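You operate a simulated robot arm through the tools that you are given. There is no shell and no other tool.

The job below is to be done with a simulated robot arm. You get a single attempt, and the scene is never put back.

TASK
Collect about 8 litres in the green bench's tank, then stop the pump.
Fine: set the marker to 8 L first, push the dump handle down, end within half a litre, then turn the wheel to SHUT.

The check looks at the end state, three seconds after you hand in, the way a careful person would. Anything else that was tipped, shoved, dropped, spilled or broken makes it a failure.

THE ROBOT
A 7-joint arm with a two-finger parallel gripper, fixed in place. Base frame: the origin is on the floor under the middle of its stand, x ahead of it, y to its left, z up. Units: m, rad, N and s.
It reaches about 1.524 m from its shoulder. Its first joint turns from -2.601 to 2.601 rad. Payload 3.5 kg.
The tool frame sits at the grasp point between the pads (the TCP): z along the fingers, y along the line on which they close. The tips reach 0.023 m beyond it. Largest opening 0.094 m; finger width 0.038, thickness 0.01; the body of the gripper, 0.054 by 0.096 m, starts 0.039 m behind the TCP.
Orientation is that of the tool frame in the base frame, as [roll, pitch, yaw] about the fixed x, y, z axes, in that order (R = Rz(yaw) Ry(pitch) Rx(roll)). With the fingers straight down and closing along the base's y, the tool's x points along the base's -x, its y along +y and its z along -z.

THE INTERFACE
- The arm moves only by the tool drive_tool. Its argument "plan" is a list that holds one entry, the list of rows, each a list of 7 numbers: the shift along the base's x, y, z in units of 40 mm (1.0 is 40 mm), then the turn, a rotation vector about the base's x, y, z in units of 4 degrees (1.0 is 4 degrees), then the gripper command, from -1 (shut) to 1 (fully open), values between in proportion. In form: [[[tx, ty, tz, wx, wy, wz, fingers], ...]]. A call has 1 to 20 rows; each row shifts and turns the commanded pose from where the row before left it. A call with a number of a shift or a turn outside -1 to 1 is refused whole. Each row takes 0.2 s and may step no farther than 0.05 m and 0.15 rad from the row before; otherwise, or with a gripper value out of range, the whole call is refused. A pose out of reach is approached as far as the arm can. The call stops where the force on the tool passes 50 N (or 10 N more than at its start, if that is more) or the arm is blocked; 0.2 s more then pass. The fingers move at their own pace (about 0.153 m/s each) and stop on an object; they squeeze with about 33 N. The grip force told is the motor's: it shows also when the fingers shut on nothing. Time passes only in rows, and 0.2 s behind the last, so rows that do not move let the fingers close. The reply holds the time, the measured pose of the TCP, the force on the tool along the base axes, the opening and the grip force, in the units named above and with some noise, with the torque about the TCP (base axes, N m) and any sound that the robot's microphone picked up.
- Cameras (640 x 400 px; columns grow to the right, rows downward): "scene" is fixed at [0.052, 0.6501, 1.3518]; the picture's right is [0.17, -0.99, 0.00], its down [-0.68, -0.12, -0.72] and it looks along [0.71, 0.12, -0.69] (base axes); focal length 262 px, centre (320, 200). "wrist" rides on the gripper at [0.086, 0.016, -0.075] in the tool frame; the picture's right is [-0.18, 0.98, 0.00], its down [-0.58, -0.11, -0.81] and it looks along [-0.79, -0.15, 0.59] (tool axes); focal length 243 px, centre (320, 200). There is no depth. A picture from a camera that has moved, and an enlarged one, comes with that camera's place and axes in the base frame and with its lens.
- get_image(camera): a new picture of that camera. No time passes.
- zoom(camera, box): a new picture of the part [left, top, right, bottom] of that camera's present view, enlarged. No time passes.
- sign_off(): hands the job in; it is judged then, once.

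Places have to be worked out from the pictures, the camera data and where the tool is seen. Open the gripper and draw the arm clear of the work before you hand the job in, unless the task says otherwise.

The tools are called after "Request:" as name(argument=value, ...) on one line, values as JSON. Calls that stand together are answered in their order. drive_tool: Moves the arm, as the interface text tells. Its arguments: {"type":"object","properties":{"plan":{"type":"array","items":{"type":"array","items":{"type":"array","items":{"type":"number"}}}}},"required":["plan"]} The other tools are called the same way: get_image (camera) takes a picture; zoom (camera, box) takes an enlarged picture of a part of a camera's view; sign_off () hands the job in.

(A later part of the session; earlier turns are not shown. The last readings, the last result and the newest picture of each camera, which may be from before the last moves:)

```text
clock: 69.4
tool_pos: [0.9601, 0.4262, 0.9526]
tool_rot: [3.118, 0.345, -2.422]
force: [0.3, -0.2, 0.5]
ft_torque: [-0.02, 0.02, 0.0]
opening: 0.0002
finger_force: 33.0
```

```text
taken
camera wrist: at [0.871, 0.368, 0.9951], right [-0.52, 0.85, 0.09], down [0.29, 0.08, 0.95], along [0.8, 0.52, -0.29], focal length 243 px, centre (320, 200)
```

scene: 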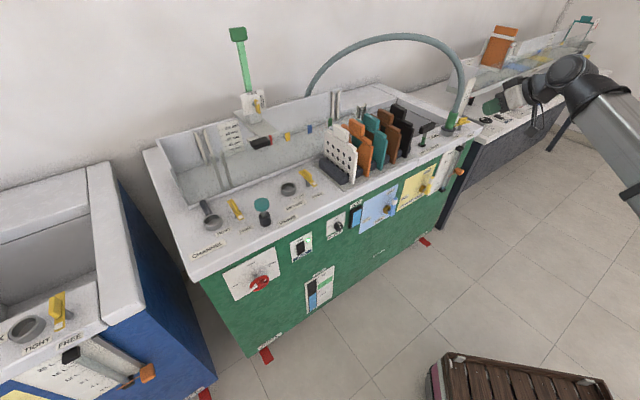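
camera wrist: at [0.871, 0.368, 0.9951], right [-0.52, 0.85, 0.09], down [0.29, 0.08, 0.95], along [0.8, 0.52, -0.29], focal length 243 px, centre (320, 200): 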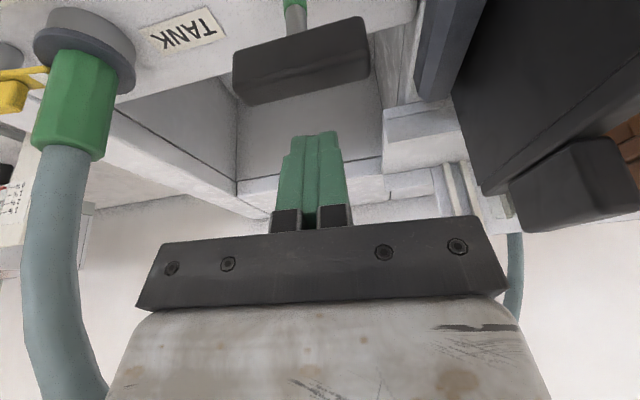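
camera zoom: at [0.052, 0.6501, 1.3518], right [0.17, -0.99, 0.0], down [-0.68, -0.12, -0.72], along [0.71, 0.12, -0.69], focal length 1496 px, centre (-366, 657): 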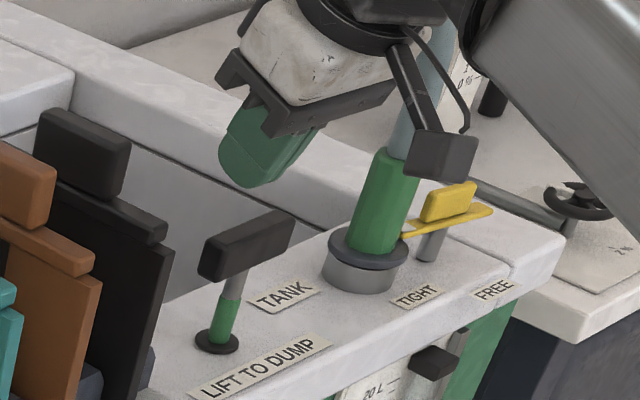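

The fingertip's low corner is centred over the bar. I'll push down in 1 cm steps.

Request:
drive_tool(plan=[[[0, 0, -0.25, 0, 0, 0, -1], [0, 0, -0.25, 0, 0, 0, -1], [0, 0, -0.25, 0, 0, 0, -1], [0, 0, -0.25, 0, 0, 0, -1], [0, 0, -0.25, 0, 0, 0, -1]]])

Request:
zoom(camera="scene", box=[390, 85, 490, 155])

Request:
zoom(camera="scene", box=[430, 152, 470, 192])

```text
clock: 70.6
tool_pos: [0.9608, 0.4272, 0.9037]
tool_rot: [3.117, 0.346, -2.422]
force: [0.2, -0.8, 0.2]
ft_torque: [0.01, 0.02, 0.0]
opening: 0.0001
finger_force: 33.2
```

```text
5.71 times, centred on (440, 120) of scene
camera zoom: at [0.052, 0.6501, 1.3518], right [0.17, -0.99, 0.0], down [-0.68, -0.12, -0.72], along [0.71, 0.12, -0.69], focal length 1496 px, centre (-366, 657)
```

zoom: 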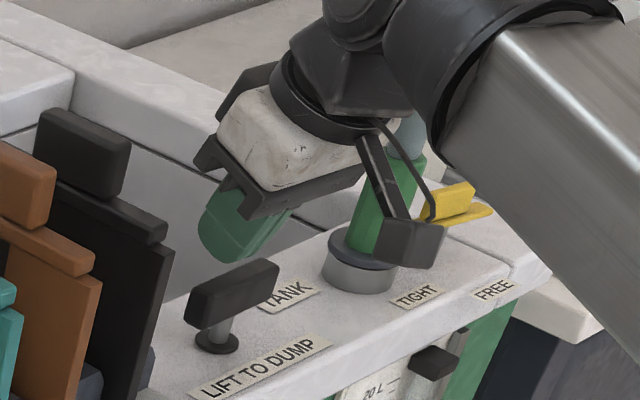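

```text
10.00 times, centred on (450, 172) of scene
camera zoom: at [0.052, 0.6501, 1.3518], right [0.17, -0.99, 0.0], down [-0.68, -0.12, -0.72], along [0.71, 0.12, -0.69], focal length 2618 px, centre (-980, 480)
```

zoom: 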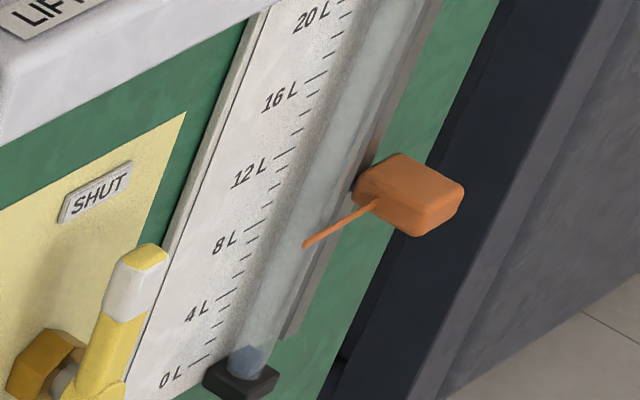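

The handle has gone down by about 4 cm and the green band is hidden. I'll press slightly further to confirm it is seated, then lift away.

Request:
drive_tool(plan=[[[0, 0, -0.25, 0, 0, 0, -1], [0, 0, -0.2, 0, 0, 0, -1], [0, 0, -0.1, 0, 0, 0, -1]]])

Request:
zoom(camera="scene", box=[410, 110, 460, 145])

Request:
zoom(camera="scene", box=[430, 165, 470, 190])

```text
clock: 71.3
tool_pos: [0.9596, 0.427, 0.8934]
tool_rot: [3.12, 0.356, -2.423]
force: [-4.2, -2.3, 14.2]
ft_torque: [-0.17, 0.19, 0.01]
opening: 0.0
finger_force: 32.7
stopped in row 3: the force on the tool passed its limit at 58 N (the readings are from after the stop); the commanded pose is now the measured one
```

```text
11.43 times, centred on (435, 128) of scene
camera zoom: at [0.052, 0.6501, 1.3518], right [0.17, -0.99, 0.0], down [-0.68, -0.12, -0.72], along [0.71, 0.12, -0.69], focal length 2992 px, centre (-994, 1029)
```

zoom: 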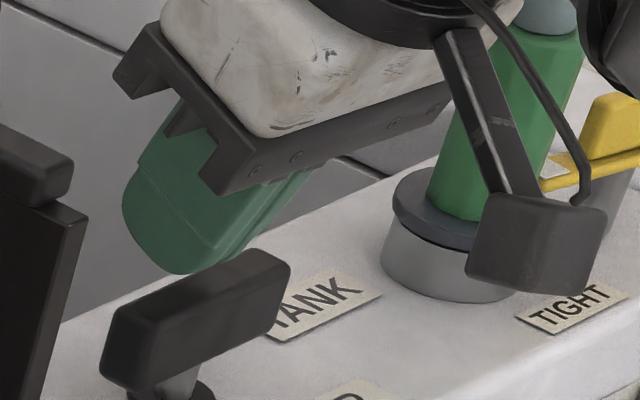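

```text
16.00 times, centred on (450, 178) of scene
camera zoom: at [0.052, 0.6501, 1.3518], right [0.17, -0.99, 0.0], down [-0.68, -0.12, -0.72], along [0.71, 0.12, -0.69], focal length 4189 px, centre (-1760, 560)
```

zoom: 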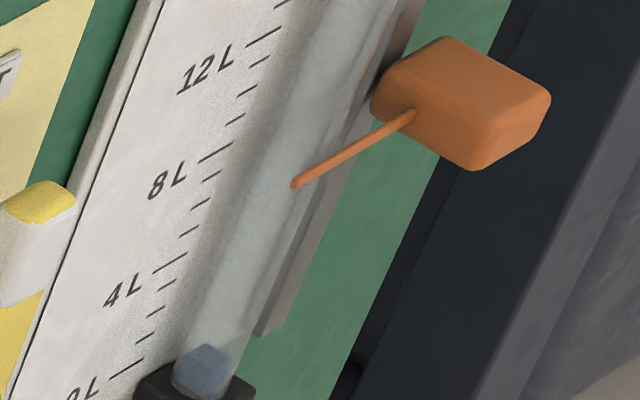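

The handle is firmly seated, resisting 58 N, and the tank starts near 0.3 L at t≈71 s. I'll lift off, back out and check the filling rate.

Request:
drive_tool(plan=[[[0, 0, 0.75, 0, 0, 0, -1], [0, 0, 0.75, 0, 0, 0, -1], [0, 0, 0.75, 0, 0, 0, -1], [-0.62, -0.66, 0.2, 0.955, -0.955, 0, -1], [-0.62, -0.66, 0.2, 0.955, -0.955, 0, -1], [-0.62, -0.66, 0.2, 0.955, -0.955, 0, -1], [-0.62, -0.66, 0.2, 0.955, -0.955, 0, -1], [-0.62, -0.66, 0.2, 0.955, -0.955, 0, -1]]])

Request:
zoom(camera="scene", box=[430, 165, 470, 190])

Request:
zoom(camera="scene", box=[400, 100, 480, 150])

```text
clock: 73.1
tool_pos: [0.837, 0.2947, 1.0216]
tool_rot: [3.077, 0.826, -2.446]
force: [0.3, -0.5, 0.1]
ft_torque: [-0.02, 0.01, -0.01]
opening: 0.0002
finger_force: 33.2
```

```text
16.00 times, centred on (450, 178) of scene
camera zoom: at [0.052, 0.6501, 1.3518], right [0.17, -0.99, 0.0], down [-0.68, -0.12, -0.72], along [0.71, 0.12, -0.69], focal length 4189 px, centre (-1760, 560)
```

zoom: 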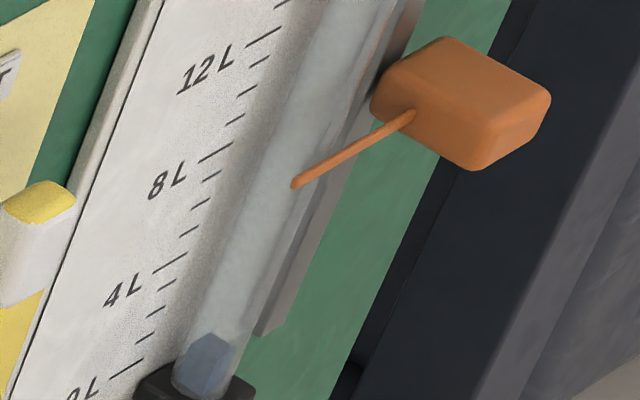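

```text
8.00 times, centred on (440, 125) of scene
camera zoom: at [0.052, 0.6501, 1.3518], right [0.17, -0.99, 0.0], down [-0.68, -0.12, -0.72], along [0.71, 0.12, -0.69], focal length 2094 px, centre (-640, 800)
```

zoom: 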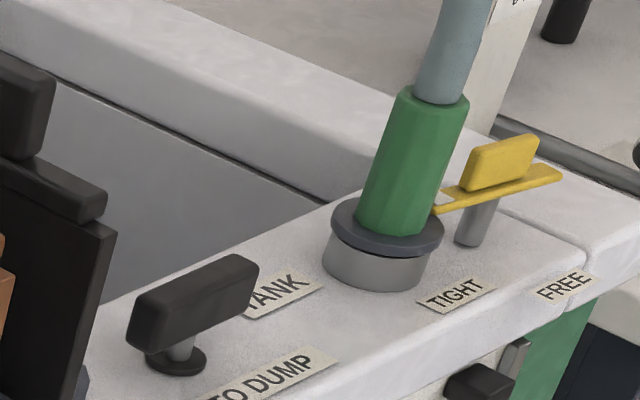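

Request:
zoom(camera="scene", box=[438, 180, 454, 190])

```text
16.00 times, centred on (446, 185) of scene
camera zoom: at [0.052, 0.6501, 1.3518], right [0.17, -0.99, 0.0], down [-0.68, -0.12, -0.72], along [0.71, 0.12, -0.69], focal length 4189 px, centre (-1696, 440)
```

zoom: 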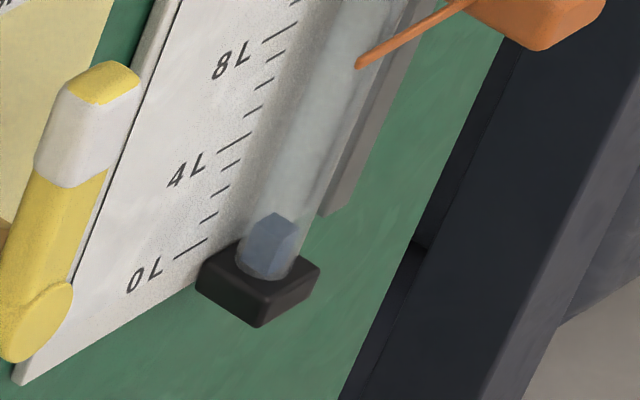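

The level is now about 0.45 L and rising at roughly 0.2 L/s. By my calibration 8 L appears at normalised image y ≈ −0.101 on the tube axis. I'll travel to the pump-switch hover now.

Request:
drive_tool(plan=[[[-0.637, 0.637, -0.3775, 0, 0, 0, -1], [-0.637, 0.637, -0.3775, 0, 0, 0, -1], [-0.637, 0.637, -0.3775, 0, 0, 0, -1], [-0.637, 0.637, -0.3775, 0, 0, 0, -1], [-0.637, 0.637, -0.3775, 0, 0, 0, -1], [-0.637, 0.637, -0.3775, 0, 0, 0, -1], [-0.637, 0.637, -0.3775, 0, 0, 0, -1], [-0.637, 0.637, -0.3775, 0, 0, 0, -1], [-0.637, 0.637, -0.3775, 0, 0, 0, -1], [-0.637, 0.637, -0.3775, 0, 0, 0, -1], [-0.637, 0.637, -0.3775, 0, 0, 0, -1], [-0.637, 0.637, -0.3775, 0, 0, 0, -1], [-0.637, 0.637, -0.3775, 0, 0, 0, -1], [-0.637, 0.637, -0.3775, 0, 0, 0, -1], [-0.637, 0.637, -0.3775, 0, 0, 0, -1], [-0.637, 0.637, -0.3775, 0, 0, 0, -1]]])

Request:
zoom(camera="scene", box=[438, 175, 454, 185])

Request:
get_image(camera="wrist")

Request:
get_image(camera="scene")

```text
clock: 76.5
tool_pos: [0.4292, 0.7022, 0.7786]
tool_rot: [3.075, 0.825, -2.448]
force: [-0.5, 0.0, 0.3]
ft_torque: [-0.05, 0.01, 0.02]
opening: 0.0
finger_force: 33.5
```

```text
16.00 times, centred on (446, 180) of scene
camera zoom: at [0.052, 0.6501, 1.3518], right [0.17, -0.99, 0.0], down [-0.68, -0.12, -0.72], along [0.71, 0.12, -0.69], focal length 4189 px, centre (-1696, 520)
```

zoom: 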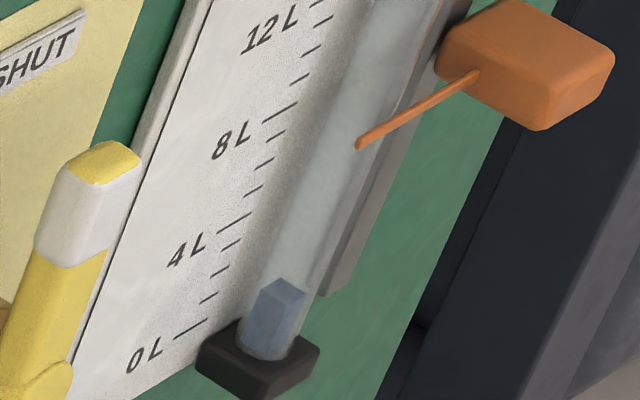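

```text
taken
camera wrist: at [0.3353, 0.6374, 0.7662], right [-0.57, 0.8, 0.18], down [-0.04, -0.25, 0.97], along [0.82, 0.54, 0.17], focal length 243 px, centre (320, 200)
```

wrist: 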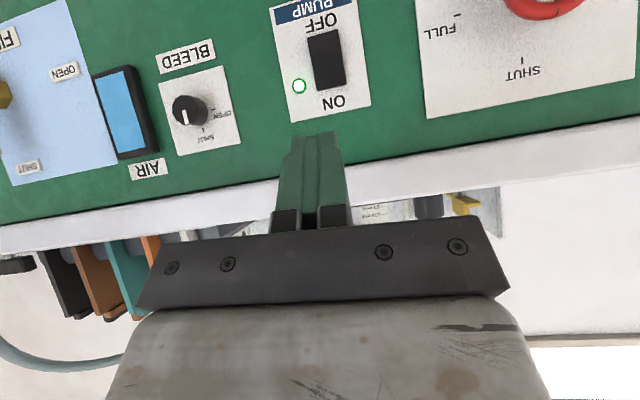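

```text
taken
```

scene: 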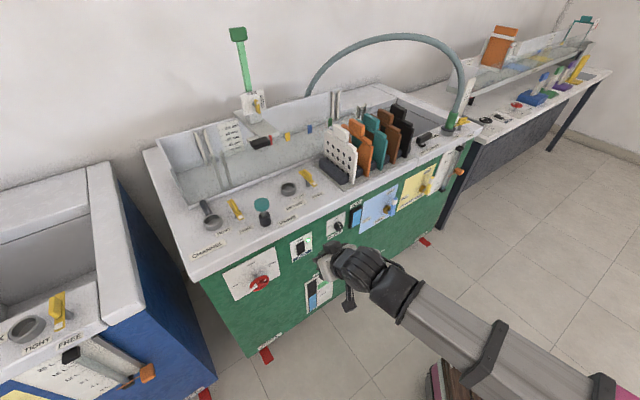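

At t=76.5 the level is about 1.0 L, so the rate is about 0.16 L/s and 8 L should come near t≈120 s. I'll move to the pre-press position, with the fingertip corner about 3 cm from the rocker's OFF half.

Request:
drive_tool(plan=[[[0.252, 0.278, -0.666, 0, 0, 0, -1], [0.252, 0.278, -0.666, 0, 0, 0, -1], [0.252, 0.278, -0.666, 0, 0, 0, -1], [0.252, 0.278, -0.666, 0, 0, 0, -1]]])

Request:
get_image(camera="wrist")

Request:
zoom(camera="scene", box=[270, 220, 350, 280])

Request:
zoom(camera="scene", box=[438, 175, 454, 185])

```text
clock: 77.5
tool_pos: [0.4704, 0.7463, 0.6716]
tool_rot: [3.076, 0.823, -2.447]
force: [0.0, -0.6, -0.4]
ft_torque: [-0.02, 0.0, -0.01]
opening: 0.0
finger_force: 33.1
```

```text
taken
camera wrist: at [0.3763, 0.6828, 0.6593], right [-0.57, 0.8, 0.18], down [-0.04, -0.25, 0.97], along [0.82, 0.54, 0.17], focal length 243 px, centre (320, 200)
```

wrist: 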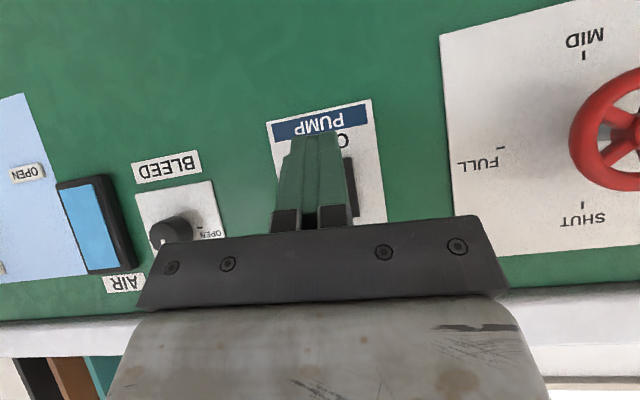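

```text
6.67 times, centred on (310, 250) of scene
camera zoom: at [0.052, 0.6501, 1.3518], right [0.17, -0.99, 0.0], down [-0.68, -0.12, -0.72], along [0.71, 0.12, -0.69], focal length 1745 px, centre (387, -133)
```

zoom: 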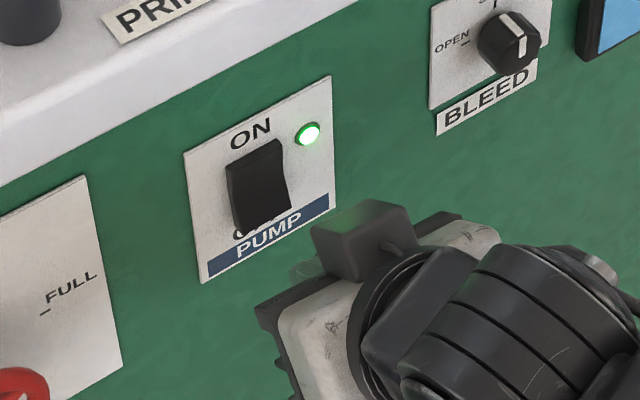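

```text
16.00 times, centred on (446, 180) of scene
camera zoom: at [0.052, 0.6501, 1.3518], right [0.17, -0.99, 0.0], down [-0.68, -0.12, -0.72], along [0.71, 0.12, -0.69], focal length 4189 px, centre (-1696, 520)
```

zoom: 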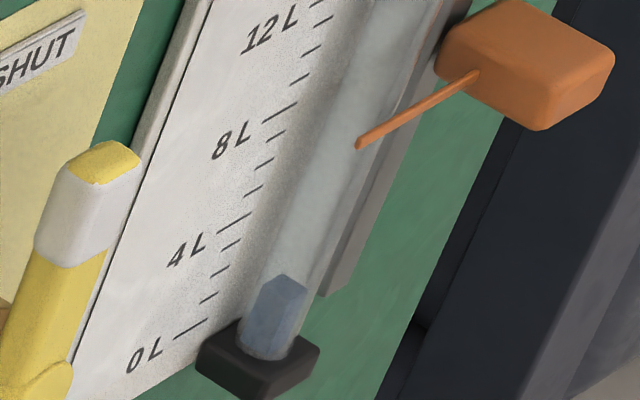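

The fingertip lines up with the rocker's OFF half. Now I'll hold still and watch the level climb.

Request:
drive_tool(plan=[[[0, 0, 0, 0, 0, 0, -1], [0, 0, 0, 0, 0, 0, -1], [0, 0, 0, 0, 0, 0, -1], [0, 0, 0, 0, 0, 0, -1], [0, 0, 0, 0, 0, 0, -1], [0, 0, 0, 0, 0, 0, -1], [0, 0, 0, 0, 0, 0, -1], [0, 0, 0, 0, 0, 0, -1], [0, 0, 0, 0, 0, 0, -1], [0, 0, 0, 0, 0, 0, -1], [0, 0, 0, 0, 0, 0, -1], [0, 0, 0, 0, 0, 0, -1], [0, 0, 0, 0, 0, 0, -1], [0, 0, 0, 0, 0, 0, -1], [0, 0, 0, 0, 0, 0, -1], [0, 0, 0, 0, 0, 0, -1], [0, 0, 0, 0, 0, 0, -1], [0, 0, 0, 0, 0, 0, -1], [0, 0, 0, 0, 0, 0, -1], [0, 0, 0, 0, 0, 0, -1]]])

Request:
zoom(camera="scene", box=[438, 175, 454, 185])

```text
clock: 81.7
tool_pos: [0.4697, 0.7461, 0.6714]
tool_rot: [3.077, 0.823, -2.447]
force: [0.0, -0.9, 0.3]
ft_torque: [-0.02, -0.02, 0.02]
opening: 0.0
finger_force: 33.6
```

```text
16.00 times, centred on (446, 180) of scene
camera zoom: at [0.052, 0.6501, 1.3518], right [0.17, -0.99, 0.0], down [-0.68, -0.12, -0.72], along [0.71, 0.12, -0.69], focal length 4189 px, centre (-1696, 520)
```

zoom: 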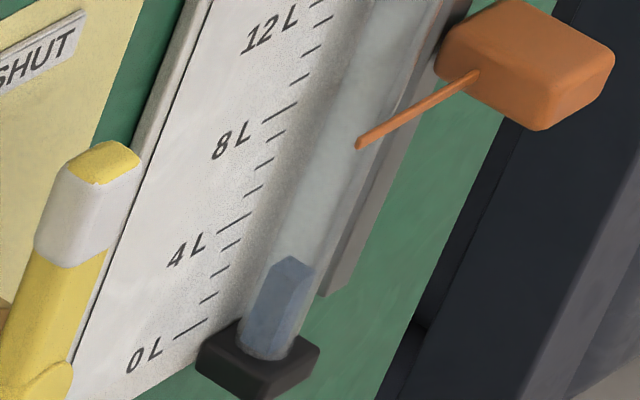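

Request:
drive_tool(plan=[[[0, 0, 0, 0, 0, 0, -1], [0, 0, 0, 0, 0, 0, -1], [0, 0, 0, 0, 0, 0, -1], [0, 0, 0, 0, 0, 0, -1], [0, 0, 0, 0, 0, 0, -1], [0, 0, 0, 0, 0, 0, -1], [0, 0, 0, 0, 0, 0, -1], [0, 0, 0, 0, 0, 0, -1], [0, 0, 0, 0, 0, 0, -1], [0, 0, 0, 0, 0, 0, -1], [0, 0, 0, 0, 0, 0, -1], [0, 0, 0, 0, 0, 0, -1], [0, 0, 0, 0, 0, 0, -1], [0, 0, 0, 0, 0, 0, -1], [0, 0, 0, 0, 0, 0, -1], [0, 0, 0, 0, 0, 0, -1], [0, 0, 0, 0, 0, 0, -1], [0, 0, 0, 0, 0, 0, -1], [0, 0, 0, 0, 0, 0, -1], [0, 0, 0, 0, 0, 0, -1]]])

```text
clock: 85.9
tool_pos: [0.471, 0.746, 0.6717]
tool_rot: [3.075, 0.823, -2.446]
force: [0.6, 0.7, 0.1]
ft_torque: [0.01, 0.03, -0.01]
opening: 0.0
finger_force: 33.2
```

The level should be near 2.3 L; I'll keep holding.

Request:
drive_tool(plan=[[[0, 0, 0, 0, 0, 0, -1], [0, 0, 0, 0, 0, 0, -1], [0, 0, 0, 0, 0, 0, -1], [0, 0, 0, 0, 0, 0, -1], [0, 0, 0, 0, 0, 0, -1], [0, 0, 0, 0, 0, 0, -1], [0, 0, 0, 0, 0, 0, -1], [0, 0, 0, 0, 0, 0, -1], [0, 0, 0, 0, 0, 0, -1], [0, 0, 0, 0, 0, 0, -1], [0, 0, 0, 0, 0, 0, -1], [0, 0, 0, 0, 0, 0, -1], [0, 0, 0, 0, 0, 0, -1], [0, 0, 0, 0, 0, 0, -1], [0, 0, 0, 0, 0, 0, -1], [0, 0, 0, 0, 0, 0, -1], [0, 0, 0, 0, 0, 0, -1], [0, 0, 0, 0, 0, 0, -1], [0, 0, 0, 0, 0, 0, -1], [0, 0, 0, 0, 0, 0, -1]]])

Request:
zoom(camera="scene", box=[438, 175, 454, 185])

```text
clock: 90.1
tool_pos: [0.47, 0.7464, 0.6716]
tool_rot: [3.076, 0.825, -2.447]
force: [0.0, -0.1, -0.3]
ft_torque: [0.0, -0.01, -0.01]
opening: 0.0
finger_force: 33.2
```

```text
16.00 times, centred on (446, 180) of scene
camera zoom: at [0.052, 0.6501, 1.3518], right [0.17, -0.99, 0.0], down [-0.68, -0.12, -0.72], along [0.71, 0.12, -0.69], focal length 4189 px, centre (-1696, 520)
```

zoom: 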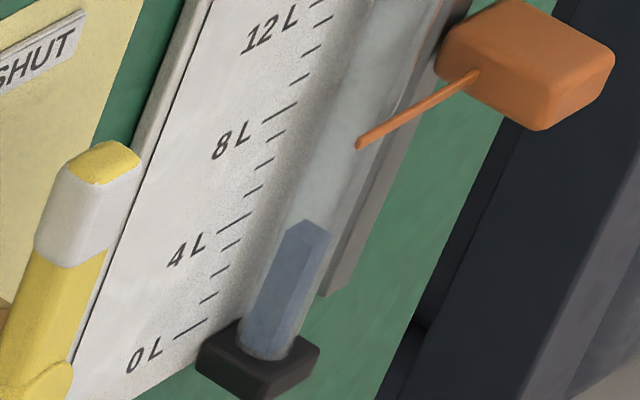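

Request:
drive_tool(plan=[[[0, 0, 0, 0, 0, 0, -1], [0, 0, 0, 0, 0, 0, -1], [0, 0, 0, 0, 0, 0, -1], [0, 0, 0, 0, 0, 0, -1], [0, 0, 0, 0, 0, 0, -1], [0, 0, 0, 0, 0, 0, -1], [0, 0, 0, 0, 0, 0, -1], [0, 0, 0, 0, 0, 0, -1], [0, 0, 0, 0, 0, 0, -1], [0, 0, 0, 0, 0, 0, -1], [0, 0, 0, 0, 0, 0, -1], [0, 0, 0, 0, 0, 0, -1], [0, 0, 0, 0, 0, 0, -1], [0, 0, 0, 0, 0, 0, -1], [0, 0, 0, 0, 0, 0, -1], [0, 0, 0, 0, 0, 0, -1], [0, 0, 0, 0, 0, 0, -1], [0, 0, 0, 0, 0, 0, -1], [0, 0, 0, 0, 0, 0, -1], [0, 0, 0, 0, 0, 0, -1]]])

Request:
zoom(camera="scene", box=[438, 175, 454, 185])

```text
clock: 94.3
tool_pos: [0.4708, 0.7474, 0.6717]
tool_rot: [3.076, 0.823, -2.447]
force: [0.6, -0.1, 0.2]
ft_torque: [-0.01, 0.01, 0.0]
opening: 0.0
finger_force: 32.5
```

```text
16.00 times, centred on (446, 180) of scene
camera zoom: at [0.052, 0.6501, 1.3518], right [0.17, -0.99, 0.0], down [-0.68, -0.12, -0.72], along [0.71, 0.12, -0.69], focal length 4189 px, centre (-1696, 520)
```

zoom: 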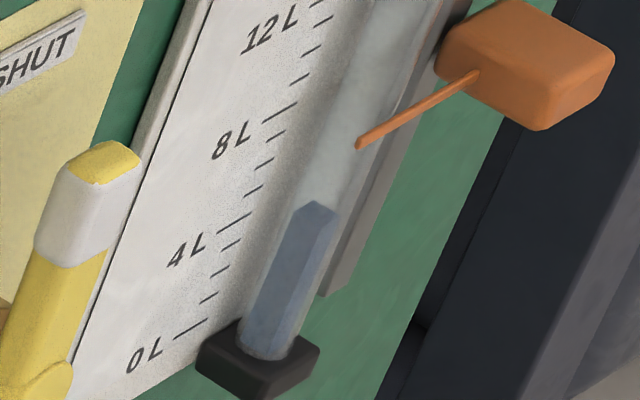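

The levels fit 0.157 L/s starting from zero at t≈70.4, when the handle closed: about 3.75 L now, with 8 L expected near t≈121.3 s. I'll keep holding.

Request:
drive_tool(plan=[[[0, 0, 0, 0, 0, 0, -1], [0, 0, 0, 0, 0, 0, -1], [0, 0, 0, 0, 0, 0, -1], [0, 0, 0, 0, 0, 0, -1], [0, 0, 0, 0, 0, 0, -1], [0, 0, 0, 0, 0, 0, -1], [0, 0, 0, 0, 0, 0, -1], [0, 0, 0, 0, 0, 0, -1], [0, 0, 0, 0, 0, 0, -1], [0, 0, 0, 0, 0, 0, -1], [0, 0, 0, 0, 0, 0, -1], [0, 0, 0, 0, 0, 0, -1], [0, 0, 0, 0, 0, 0, -1], [0, 0, 0, 0, 0, 0, -1], [0, 0, 0, 0, 0, 0, -1], [0, 0, 0, 0, 0, 0, -1], [0, 0, 0, 0, 0, 0, -1], [0, 0, 0, 0, 0, 0, -1], [0, 0, 0, 0, 0, 0, -1], [0, 0, 0, 0, 0, 0, -1]]])

```text
clock: 98.5
tool_pos: [0.4695, 0.7468, 0.6712]
tool_rot: [3.075, 0.823, -2.446]
force: [1.1, 0.5, 0.7]
ft_torque: [0.02, -0.03, 0.05]
opening: 0.0003
finger_force: 33.1
```

About 4.4 L is expected now; I'll hold again.

Request:
drive_tool(plan=[[[0, 0, 0, 0, 0, 0, -1], [0, 0, 0, 0, 0, 0, -1], [0, 0, 0, 0, 0, 0, -1], [0, 0, 0, 0, 0, 0, -1], [0, 0, 0, 0, 0, 0, -1], [0, 0, 0, 0, 0, 0, -1], [0, 0, 0, 0, 0, 0, -1], [0, 0, 0, 0, 0, 0, -1], [0, 0, 0, 0, 0, 0, -1], [0, 0, 0, 0, 0, 0, -1], [0, 0, 0, 0, 0, 0, -1], [0, 0, 0, 0, 0, 0, -1], [0, 0, 0, 0, 0, 0, -1], [0, 0, 0, 0, 0, 0, -1], [0, 0, 0, 0, 0, 0, -1], [0, 0, 0, 0, 0, 0, -1], [0, 0, 0, 0, 0, 0, -1], [0, 0, 0, 0, 0, 0, -1], [0, 0, 0, 0, 0, 0, -1], [0, 0, 0, 0, 0, 0, -1]]])

Request:
zoom(camera="scene", box=[438, 175, 454, 185])

```text
clock: 102.7
tool_pos: [0.4705, 0.7468, 0.6713]
tool_rot: [3.076, 0.823, -2.448]
force: [-0.1, -0.7, 0.4]
ft_torque: [0.0, 0.0, 0.0]
opening: 0.0
finger_force: 33.3
```

```text
16.00 times, centred on (446, 180) of scene
camera zoom: at [0.052, 0.6501, 1.3518], right [0.17, -0.99, 0.0], down [-0.68, -0.12, -0.72], along [0.71, 0.12, -0.69], focal length 4189 px, centre (-1696, 520)
```

zoom: 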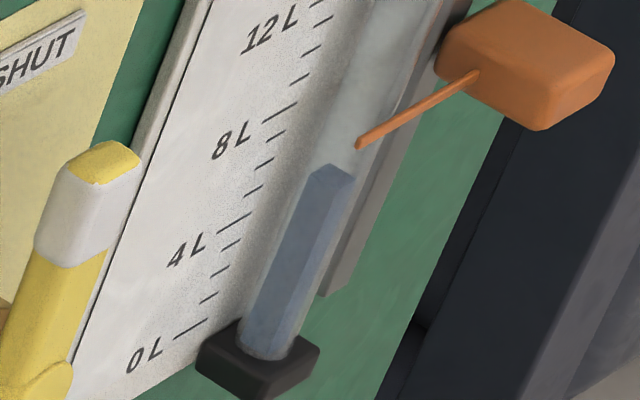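

About 5.2 L at t=102.7, so the fit puts 8 L near t≈120.3 s. I'll hold further.

Request:
drive_tool(plan=[[[0, 0, 0, 0, 0, 0, -1], [0, 0, 0, 0, 0, 0, -1], [0, 0, 0, 0, 0, 0, -1], [0, 0, 0, 0, 0, 0, -1], [0, 0, 0, 0, 0, 0, -1], [0, 0, 0, 0, 0, 0, -1], [0, 0, 0, 0, 0, 0, -1], [0, 0, 0, 0, 0, 0, -1], [0, 0, 0, 0, 0, 0, -1], [0, 0, 0, 0, 0, 0, -1], [0, 0, 0, 0, 0, 0, -1], [0, 0, 0, 0, 0, 0, -1], [0, 0, 0, 0, 0, 0, -1], [0, 0, 0, 0, 0, 0, -1], [0, 0, 0, 0, 0, 0, -1], [0, 0, 0, 0, 0, 0, -1], [0, 0, 0, 0, 0, 0, -1], [0, 0, 0, 0, 0, 0, -1], [0, 0, 0, 0, 0, 0, -1], [0, 0, 0, 0, 0, 0, -1]]])

```text
clock: 106.9
tool_pos: [0.47, 0.7465, 0.6725]
tool_rot: [3.075, 0.824, -2.447]
force: [-0.2, 0.3, -0.5]
ft_torque: [-0.02, -0.01, 0.0]
opening: 0.0
finger_force: 33.3
```

About 5.8 L is expected; I'll hold another 4 s.

Request:
drive_tool(plan=[[[0, 0, 0, 0, 0, 0, -1], [0, 0, 0, 0, 0, 0, -1], [0, 0, 0, 0, 0, 0, -1], [0, 0, 0, 0, 0, 0, -1], [0, 0, 0, 0, 0, 0, -1], [0, 0, 0, 0, 0, 0, -1], [0, 0, 0, 0, 0, 0, -1], [0, 0, 0, 0, 0, 0, -1], [0, 0, 0, 0, 0, 0, -1], [0, 0, 0, 0, 0, 0, -1], [0, 0, 0, 0, 0, 0, -1], [0, 0, 0, 0, 0, 0, -1], [0, 0, 0, 0, 0, 0, -1], [0, 0, 0, 0, 0, 0, -1], [0, 0, 0, 0, 0, 0, -1], [0, 0, 0, 0, 0, 0, -1], [0, 0, 0, 0, 0, 0, -1], [0, 0, 0, 0, 0, 0, -1], [0, 0, 0, 0, 0, 0, -1], [0, 0, 0, 0, 0, 0, -1]]])

Request:
zoom(camera="scene", box=[438, 175, 454, 185])

```text
clock: 111.1
tool_pos: [0.4707, 0.7472, 0.6716]
tool_rot: [3.075, 0.823, -2.448]
force: [0.3, 0.1, -0.5]
ft_torque: [0.02, 0.01, -0.02]
opening: 0.0001
finger_force: 32.8
```

```text
16.00 times, centred on (446, 180) of scene
camera zoom: at [0.052, 0.6501, 1.3518], right [0.17, -0.99, 0.0], down [-0.68, -0.12, -0.72], along [0.71, 0.12, -0.69], focal length 4189 px, centre (-1696, 520)
```

zoom: 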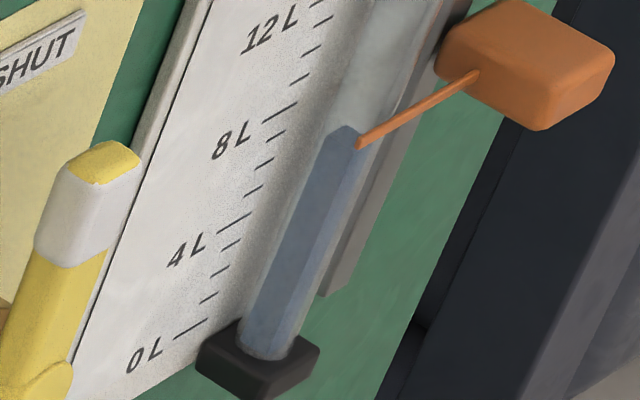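

About 6.55 L at t=111.1, which still fits the model (8 L at t≈120.2 s). Two more holds, then the press.

Request:
drive_tool(plan=[[[0, 0, 0, 0, 0, 0, -1], [0, 0, 0, 0, 0, 0, -1], [0, 0, 0, 0, 0, 0, -1], [0, 0, 0, 0, 0, 0, -1], [0, 0, 0, 0, 0, 0, -1], [0, 0, 0, 0, 0, 0, -1], [0, 0, 0, 0, 0, 0, -1], [0, 0, 0, 0, 0, 0, -1], [0, 0, 0, 0, 0, 0, -1], [0, 0, 0, 0, 0, 0, -1], [0, 0, 0, 0, 0, 0, -1], [0, 0, 0, 0, 0, 0, -1], [0, 0, 0, 0, 0, 0, -1], [0, 0, 0, 0, 0, 0, -1], [0, 0, 0, 0, 0, 0, -1], [0, 0, 0, 0, 0, 0, -1], [0, 0, 0, 0, 0, 0, -1], [0, 0, 0, 0, 0, 0, -1], [0, 0, 0, 0, 0, 0, -1], [0, 0, 0, 0, 0, 0, -1]]])

Request:
zoom(camera="scene", box=[438, 175, 454, 185])

```text
clock: 115.3
tool_pos: [0.4708, 0.7472, 0.6715]
tool_rot: [3.076, 0.824, -2.447]
force: [0.1, 0.2, 0.3]
ft_torque: [0.04, 0.03, -0.02]
opening: 0.0002
finger_force: 32.3
```

```text
16.00 times, centred on (446, 180) of scene
camera zoom: at [0.052, 0.6501, 1.3518], right [0.17, -0.99, 0.0], down [-0.68, -0.12, -0.72], along [0.71, 0.12, -0.69], focal length 4189 px, centre (-1696, 520)
```

zoom: 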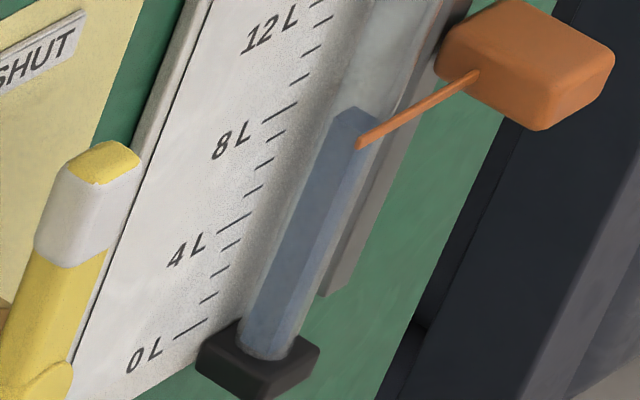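

About 7.2 L at t=115.3. One more short hold to t≈118.7, then I'll press the switch.

Request:
drive_tool(plan=[[[0, 0, 0, 0, 0, 0, -1], [0, 0, 0, 0, 0, 0, -1], [0, 0, 0, 0, 0, 0, -1], [0, 0, 0, 0, 0, 0, -1], [0, 0, 0, 0, 0, 0, -1], [0, 0, 0, 0, 0, 0, -1], [0, 0, 0, 0, 0, 0, -1], [0, 0, 0, 0, 0, 0, -1], [0, 0, 0, 0, 0, 0, -1], [0, 0, 0, 0, 0, 0, -1], [0, 0, 0, 0, 0, 0, -1], [0, 0, 0, 0, 0, 0, -1], [0, 0, 0, 0, 0, 0, -1], [0, 0, 0, 0, 0, 0, -1], [0, 0, 0, 0, 0, 0, -1], [0, 0, 0, 0, 0, 0, -1]]])

```text
clock: 118.7
tool_pos: [0.4708, 0.7467, 0.6716]
tool_rot: [3.075, 0.823, -2.447]
force: [0.8, -0.2, 0.8]
ft_torque: [0.02, 0.0, -0.01]
opening: 0.0
finger_force: 32.8
```

Around 7.75 L now; I'll push along the bench normal into the rocker's OFF half.

Request:
drive_tool(plan=[[[0.17, 0.17, 0, 0, 0, 0, -1], [0.17, 0.17, 0, 0, 0, 0, -1], [0.15, 0.15, 0, 0, 0, 0, -1], [0.12, 0.12, 0, 0, 0, 0, -1], [0.1, 0.1, 0, 0, 0, 0, -1], [0.1, 0.1, 0, 0, 0, 0, -1]]])

Request:
zoom(camera="scene", box=[270, 220, 350, 280])

Request:
zoom(camera="scene", box=[438, 175, 454, 185])

```text
clock: 119.9
tool_pos: [0.4915, 0.7691, 0.6725]
tool_rot: [3.076, 0.812, -2.449]
force: [-12.4, -7.0, 1.8]
ft_torque: [0.01, -0.04, 0.14]
opening: 0.0
finger_force: 32.9
heard: click
stopped in row 5: the force on the tool passed its limit at 57 N (the readings are from after the stop); the commanded pose is now the measured one
```

```text
6.67 times, centred on (310, 250) of scene
camera zoom: at [0.052, 0.6501, 1.3518], right [0.17, -0.99, 0.0], down [-0.68, -0.12, -0.72], along [0.71, 0.12, -0.69], focal length 1745 px, centre (387, -133)
```

zoom: 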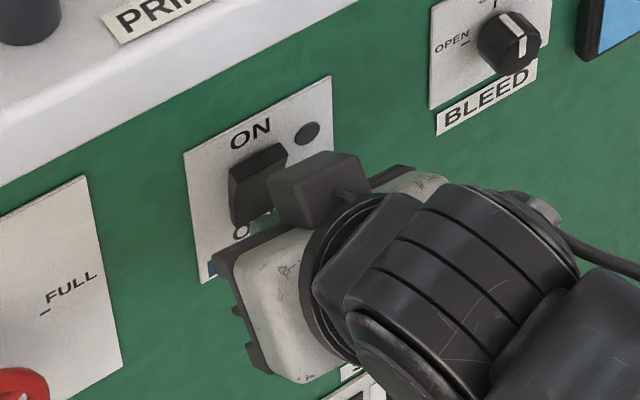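

```text
16.00 times, centred on (446, 180) of scene
camera zoom: at [0.052, 0.6501, 1.3518], right [0.17, -0.99, 0.0], down [-0.68, -0.12, -0.72], along [0.71, 0.12, -0.69], focal length 4189 px, centre (-1696, 520)
```

zoom: 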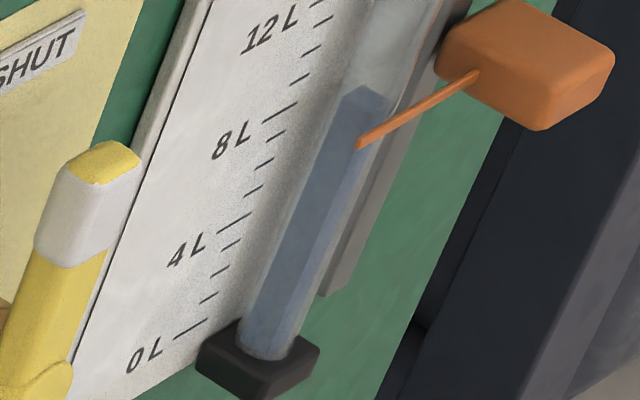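

There was a click and the lamp went out; the level is about 7.95 L. I'll back straight off and confirm it holds.

Request:
drive_tool(plan=[[[-0.4, -0.4, 0, 0, 0, 0, -1], [-0.5, -0.5, 0, 0, 0, 0, -1], [-0.5, -0.5, 0, 0, 0, 0, -1], [-0.5, -0.5, 0.1, 0, 0, 0, -1]]])

Request:
zoom(camera="scene", box=[438, 175, 454, 185])

Request:
zoom(camera="scene", box=[220, 220, 340, 295])

```text
clock: 120.9
tool_pos: [0.4165, 0.6933, 0.6754]
tool_rot: [3.076, 0.816, -2.449]
force: [0.2, 0.1, 0.3]
ft_torque: [-0.01, 0.0, -0.02]
opening: 0.0
finger_force: 33.4
```

```text
16.00 times, centred on (446, 180) of scene
camera zoom: at [0.052, 0.6501, 1.3518], right [0.17, -0.99, 0.0], down [-0.68, -0.12, -0.72], along [0.71, 0.12, -0.69], focal length 4189 px, centre (-1696, 520)
```

zoom: 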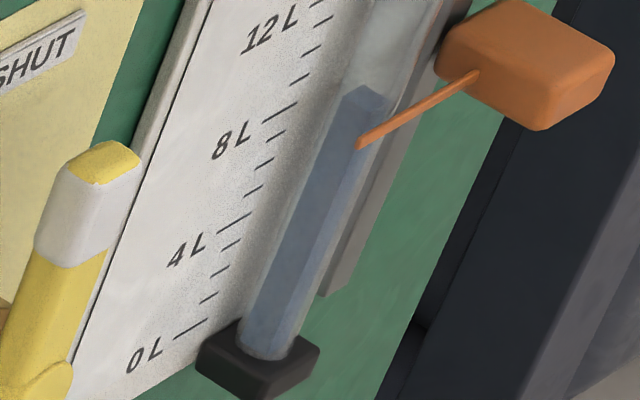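

```text
5.33 times, centred on (280, 258) of scene
camera zoom: at [0.052, 0.6501, 1.3518], right [0.17, -0.99, 0.0], down [-0.68, -0.12, -0.72], along [0.71, 0.12, -0.69], focal length 1396 px, centre (533, -107)
```

zoom: 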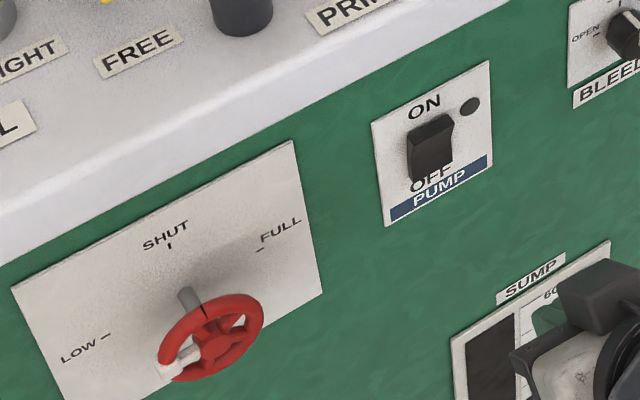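

The level is steady at about 7.95 L. Next I'll swing to the wheel hover, rolling to about −62°, and then pitch up square with the fingers open.

Request:
drive_tool(plan=[[[-0.227, 0.227, 0.03, -0.705, -0.704, 0.917, -1], [-0.227, 0.227, 0.03, -0.705, -0.704, 0.917, -1], [-0.227, 0.227, 0.03, -0.705, -0.704, 0.917, -1], [-0.227, 0.227, 0.03, -0.705, -0.704, 0.917, -1], [-0.227, 0.227, 0.03, -0.705, -0.704, 0.917, -1], [-0.227, 0.227, 0.03, -0.705, -0.704, 0.917, -1], [-0.227, 0.227, 0.03, -0.705, -0.704, 0.917, -1], [-0.227, 0.227, 0.03, -0.705, -0.704, 0.917, -1], [-0.227, 0.227, 0.03, -0.705, -0.704, 0.917, -1], [-0.227, 0.227, 0.03, -0.705, -0.704, 0.917, -1], [-0.227, 0.227, 0.03, -0.705, -0.704, 0.917, -1], [-0.227, 0.227, 0.03, -0.705, -0.704, 0.917, -1]]])

Request:
get_image(camera="wrist")

```text
clock: 123.5
tool_pos: [0.3084, 0.8036, 0.6893]
tool_rot: [-2.381, 0.352, -1.147]
force: [0.6, 0.5, 0.1]
ft_torque: [0.02, 0.02, -0.01]
opening: 0.0001
finger_force: 33.5
```

```text
taken
camera wrist: at [0.2902, 0.6904, 0.6998], right [-0.82, 0.08, -0.57], down [-0.57, 0.09, 0.82], along [0.12, 0.99, -0.03], focal length 243 px, centre (320, 200)
```

wrist: 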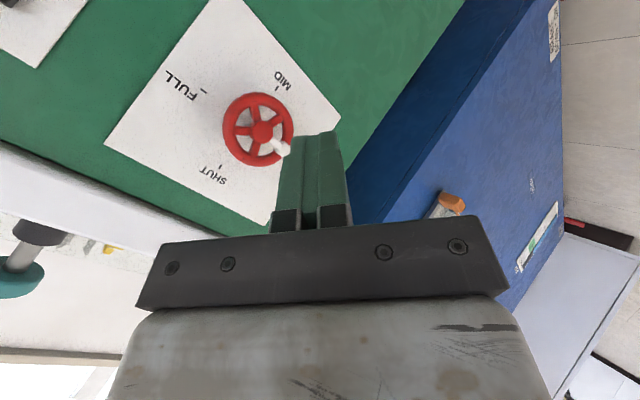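

Request:
drive_tool(plan=[[[0, 0, -0.05, 0.955, -0.955, 0, 0.8], [0, 0, -0.05, 0.955, -0.955, 0, 0.8], [0, 0, -0.05, 0.955, -0.955, 0, 0.8], [0, 0, -0.05, 0.955, -0.955, 0, 0.8], [0, 0, -0.05, 0.955, -0.955, 0, 0.8], [0, 0, -0.05, 0.955, -0.955, 0, 0.8], [0, 0, -0.05, 0.955, -0.955, 0, 0.8]]])

Request:
get_image(camera="wrist")

Request:
zoom(camera="scene", box=[200, 240, 340, 340])

```text
clock: 125.1
tool_pos: [0.3072, 0.8038, 0.675]
tool_rot: [-1.668, 0.496, -0.842]
force: [0.6, 0.5, -0.4]
ft_torque: [-0.02, 0.01, -0.02]
opening: 0.0845
finger_force: 0.1
```

```text
taken
camera wrist: at [0.2991, 0.7005, 0.6273], right [-0.49, 0.4, -0.77], down [-0.87, -0.21, 0.44], along [0.01, 0.89, 0.46], focal length 243 px, centre (320, 200)
```

wrist: 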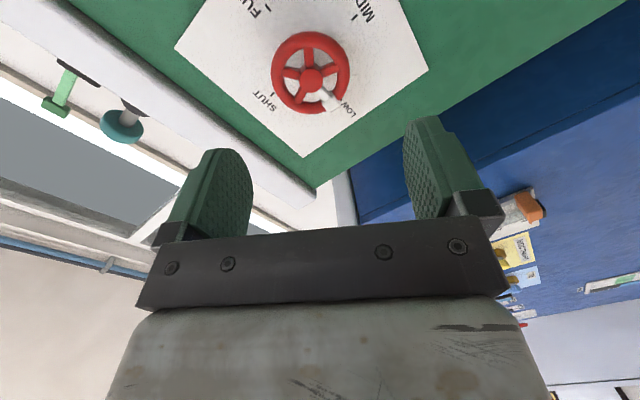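

```text
4.00 times, centred on (270, 290) of scene
camera zoom: at [0.052, 0.6501, 1.3518], right [0.17, -0.99, 0.0], down [-0.68, -0.12, -0.72], along [0.71, 0.12, -0.69], focal length 1047 px, centre (520, -160)
```

zoom: 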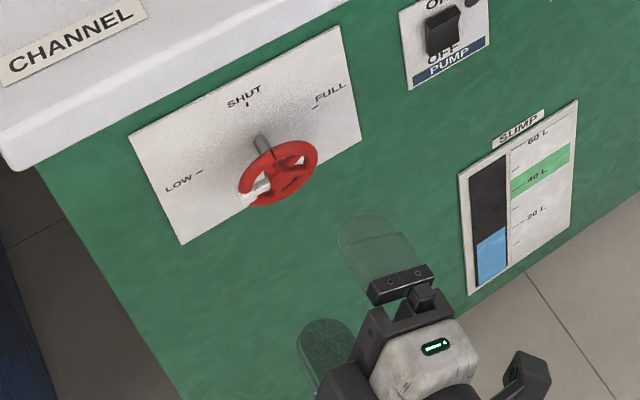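

The pose is good: heading 44°, pitch −5°, fingers at about 7 and 1 o'clock, clear of the white pointer at 9. The hub is confirmed at (0.384, 0.878, 0.676). I'll approach it in two stages.

Request:
drive_tool(plan=[[[0.366, 0.358, 0.01, 0, 0, 0, 0.8], [0.366, 0.358, 0.01, 0, 0, 0, 0.8], [0.366, 0.358, 0.01, 0, 0, 0, 0.8]]])

Request:
get_image(camera="wrist")

Request:
zoom(camera="scene", box=[210, 245, 310, 315])

```text
clock: 125.9
tool_pos: [0.3508, 0.8454, 0.6786]
tool_rot: [-1.672, 0.495, -0.841]
force: [0.3, -0.4, 0.4]
ft_torque: [0.0, 0.01, -0.01]
opening: 0.0848
finger_force: 0.0
```

```text
taken
camera wrist: at [0.3424, 0.7423, 0.6294], right [-0.49, 0.4, -0.77], down [-0.87, -0.21, 0.44], along [0.01, 0.89, 0.46], focal length 243 px, centre (320, 200)
```

wrist: 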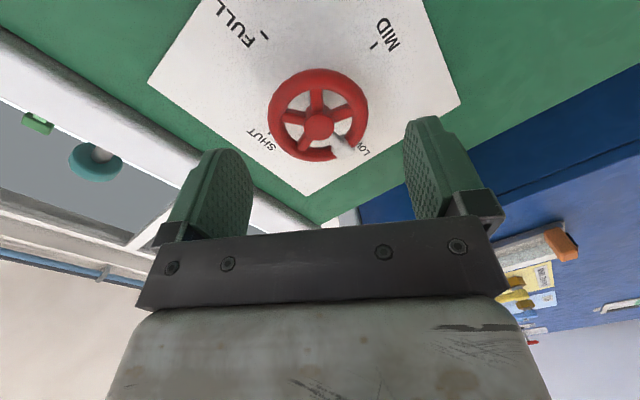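

```text
5.71 times, centred on (260, 280) of scene
camera zoom: at [0.052, 0.6501, 1.3518], right [0.17, -0.99, 0.0], down [-0.68, -0.12, -0.72], along [0.71, 0.12, -0.69], focal length 1496 px, centre (663, -257)
```

zoom: 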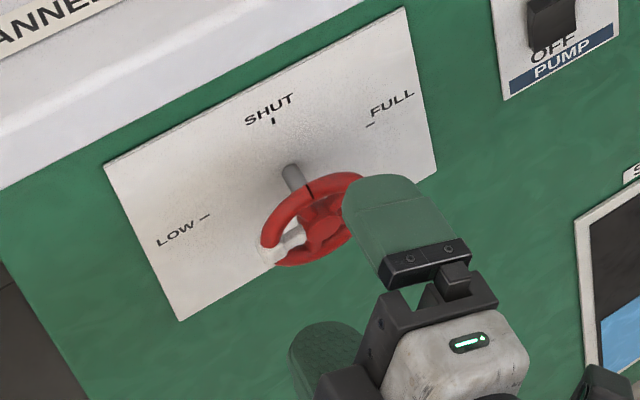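

Aligned: hub (U −0.351, z 0.676), tool (U −0.350, z 0.678). I'll advance the last 42 mm.

Request:
drive_tool(plan=[[[0.2475, 0.2475, -0.02, 0, 0, 0, 0.8], [0.2475, 0.2475, -0.02, 0, 0, 0, 0.8], [0.2475, 0.2475, -0.02, 0, 0, 0, 0.8]]])

Request:
get_image(camera="wrist")

Request:
zoom(camera="scene", box=[210, 245, 310, 315])

```text
clock: 126.7
tool_pos: [0.3798, 0.8759, 0.6752]
tool_rot: [-1.67, 0.494, -0.842]
force: [0.1, 0.5, 0.0]
ft_torque: [-0.01, -0.04, -0.03]
opening: 0.0848
finger_force: 0.1
```

```text
taken
camera wrist: at [0.3722, 0.7728, 0.626], right [-0.49, 0.4, -0.77], down [-0.87, -0.21, 0.44], along [0.01, 0.89, 0.46], focal length 243 px, centre (320, 200)
```

wrist: 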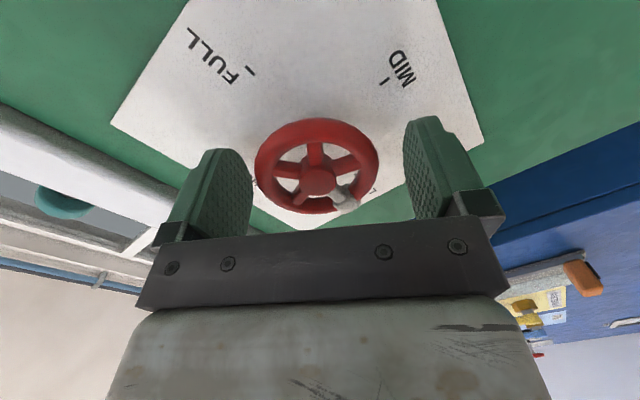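

```text
5.71 times, centred on (260, 280) of scene
camera zoom: at [0.052, 0.6501, 1.3518], right [0.17, -0.99, 0.0], down [-0.68, -0.12, -0.72], along [0.71, 0.12, -0.69], focal length 1496 px, centre (663, -257)
```

zoom: 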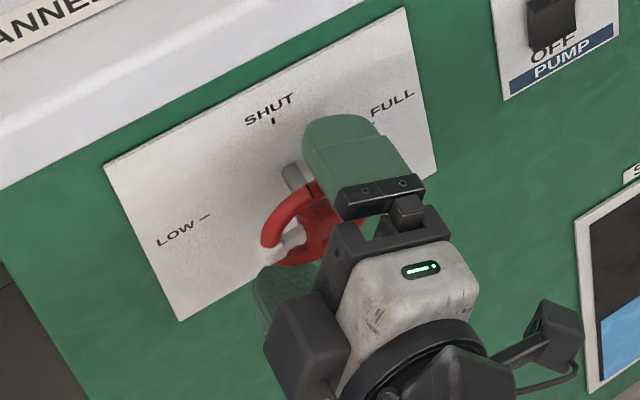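

The rim is between the fingers. I'll close on it.

Request:
drive_tool(plan=[[[0, 0, 0, 0, 0, 0, 0.5], [0, 0, 0, 0, 0, 0, -1], [0, 0, 0, 0, 0, 0, -1]]])

Request:
get_image(camera="wrist")

Request:
zoom(camera="scene", box=[210, 245, 310, 315])

```text
clock: 127.5
tool_pos: [0.3807, 0.8752, 0.6757]
tool_rot: [-1.669, 0.496, -0.844]
force: [4.9, 2.4, 11.6]
ft_torque: [0.4, -0.43, -0.31]
opening: 0.0602
finger_force: 45.1
```

```text
taken
camera wrist: at [0.3726, 0.7723, 0.6269], right [-0.49, 0.4, -0.77], down [-0.87, -0.21, 0.44], along [0.01, 0.89, 0.46], focal length 243 px, centre (320, 200)
```

wrist: 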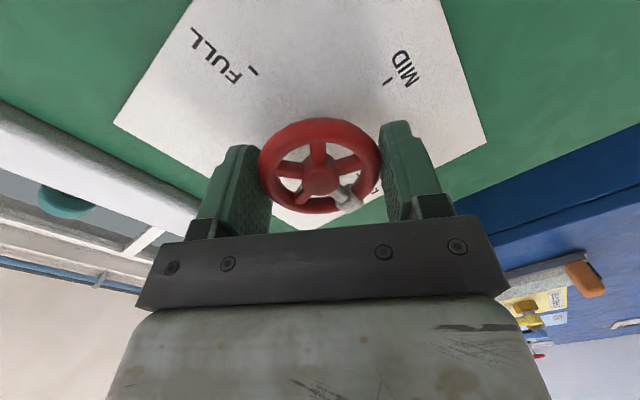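

```text
5.71 times, centred on (260, 280) of scene
camera zoom: at [0.052, 0.6501, 1.3518], right [0.17, -0.99, 0.0], down [-0.68, -0.12, -0.72], along [0.71, 0.12, -0.69], focal length 1496 px, centre (663, -257)
```

zoom: 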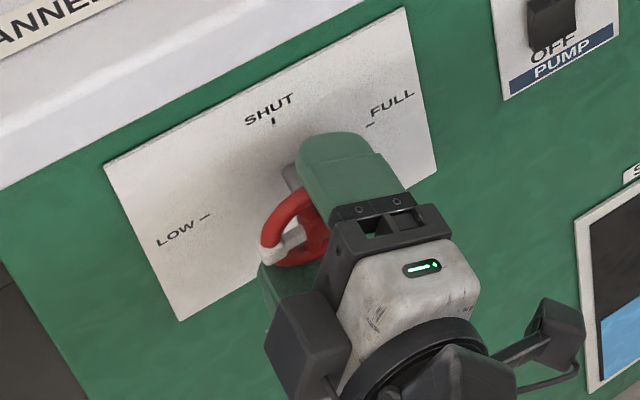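

The rim is gripped at a 60 mm opening. I'll turn clockwise about the bench normal, starting with about 22°.

Request:
drive_tool(plan=[[[0, 0, 0, 0.96, 0.96, 0, -1], [0, 0, 0, 0.96, 0.96, 0, -1], [0, 0, 0, 0.96, 0.96, 0, -1], [0, 0, 0, 0.96, 0.96, 0, -1]]])

Request:
get_image(camera="wrist")

Request:
zoom(camera="scene", box=[210, 245, 310, 315])

```text
clock: 128.5
tool_pos: [0.3809, 0.8755, 0.6766]
tool_rot: [-1.7, 0.876, -0.863]
force: [13.3, 5.5, 23.3]
ft_torque: [0.04, -0.12, -0.35]
opening: 0.0599
finger_force: 45.1
```

```text
taken
camera wrist: at [0.3565, 0.7885, 0.6053], right [-0.66, 0.58, -0.48], down [-0.73, -0.35, 0.58], along [0.17, 0.74, 0.65], focal length 243 px, centre (320, 200)
```

wrist: 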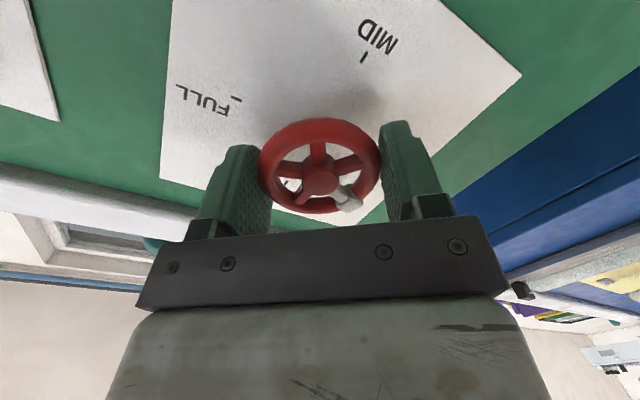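

```text
5.71 times, centred on (260, 280) of scene
camera zoom: at [0.052, 0.6501, 1.3518], right [0.17, -0.99, 0.0], down [-0.68, -0.12, -0.72], along [0.71, 0.12, -0.69], focal length 1496 px, centre (663, -257)
```

zoom: 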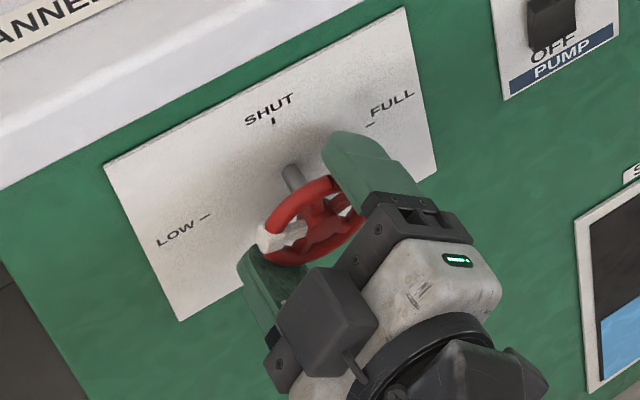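

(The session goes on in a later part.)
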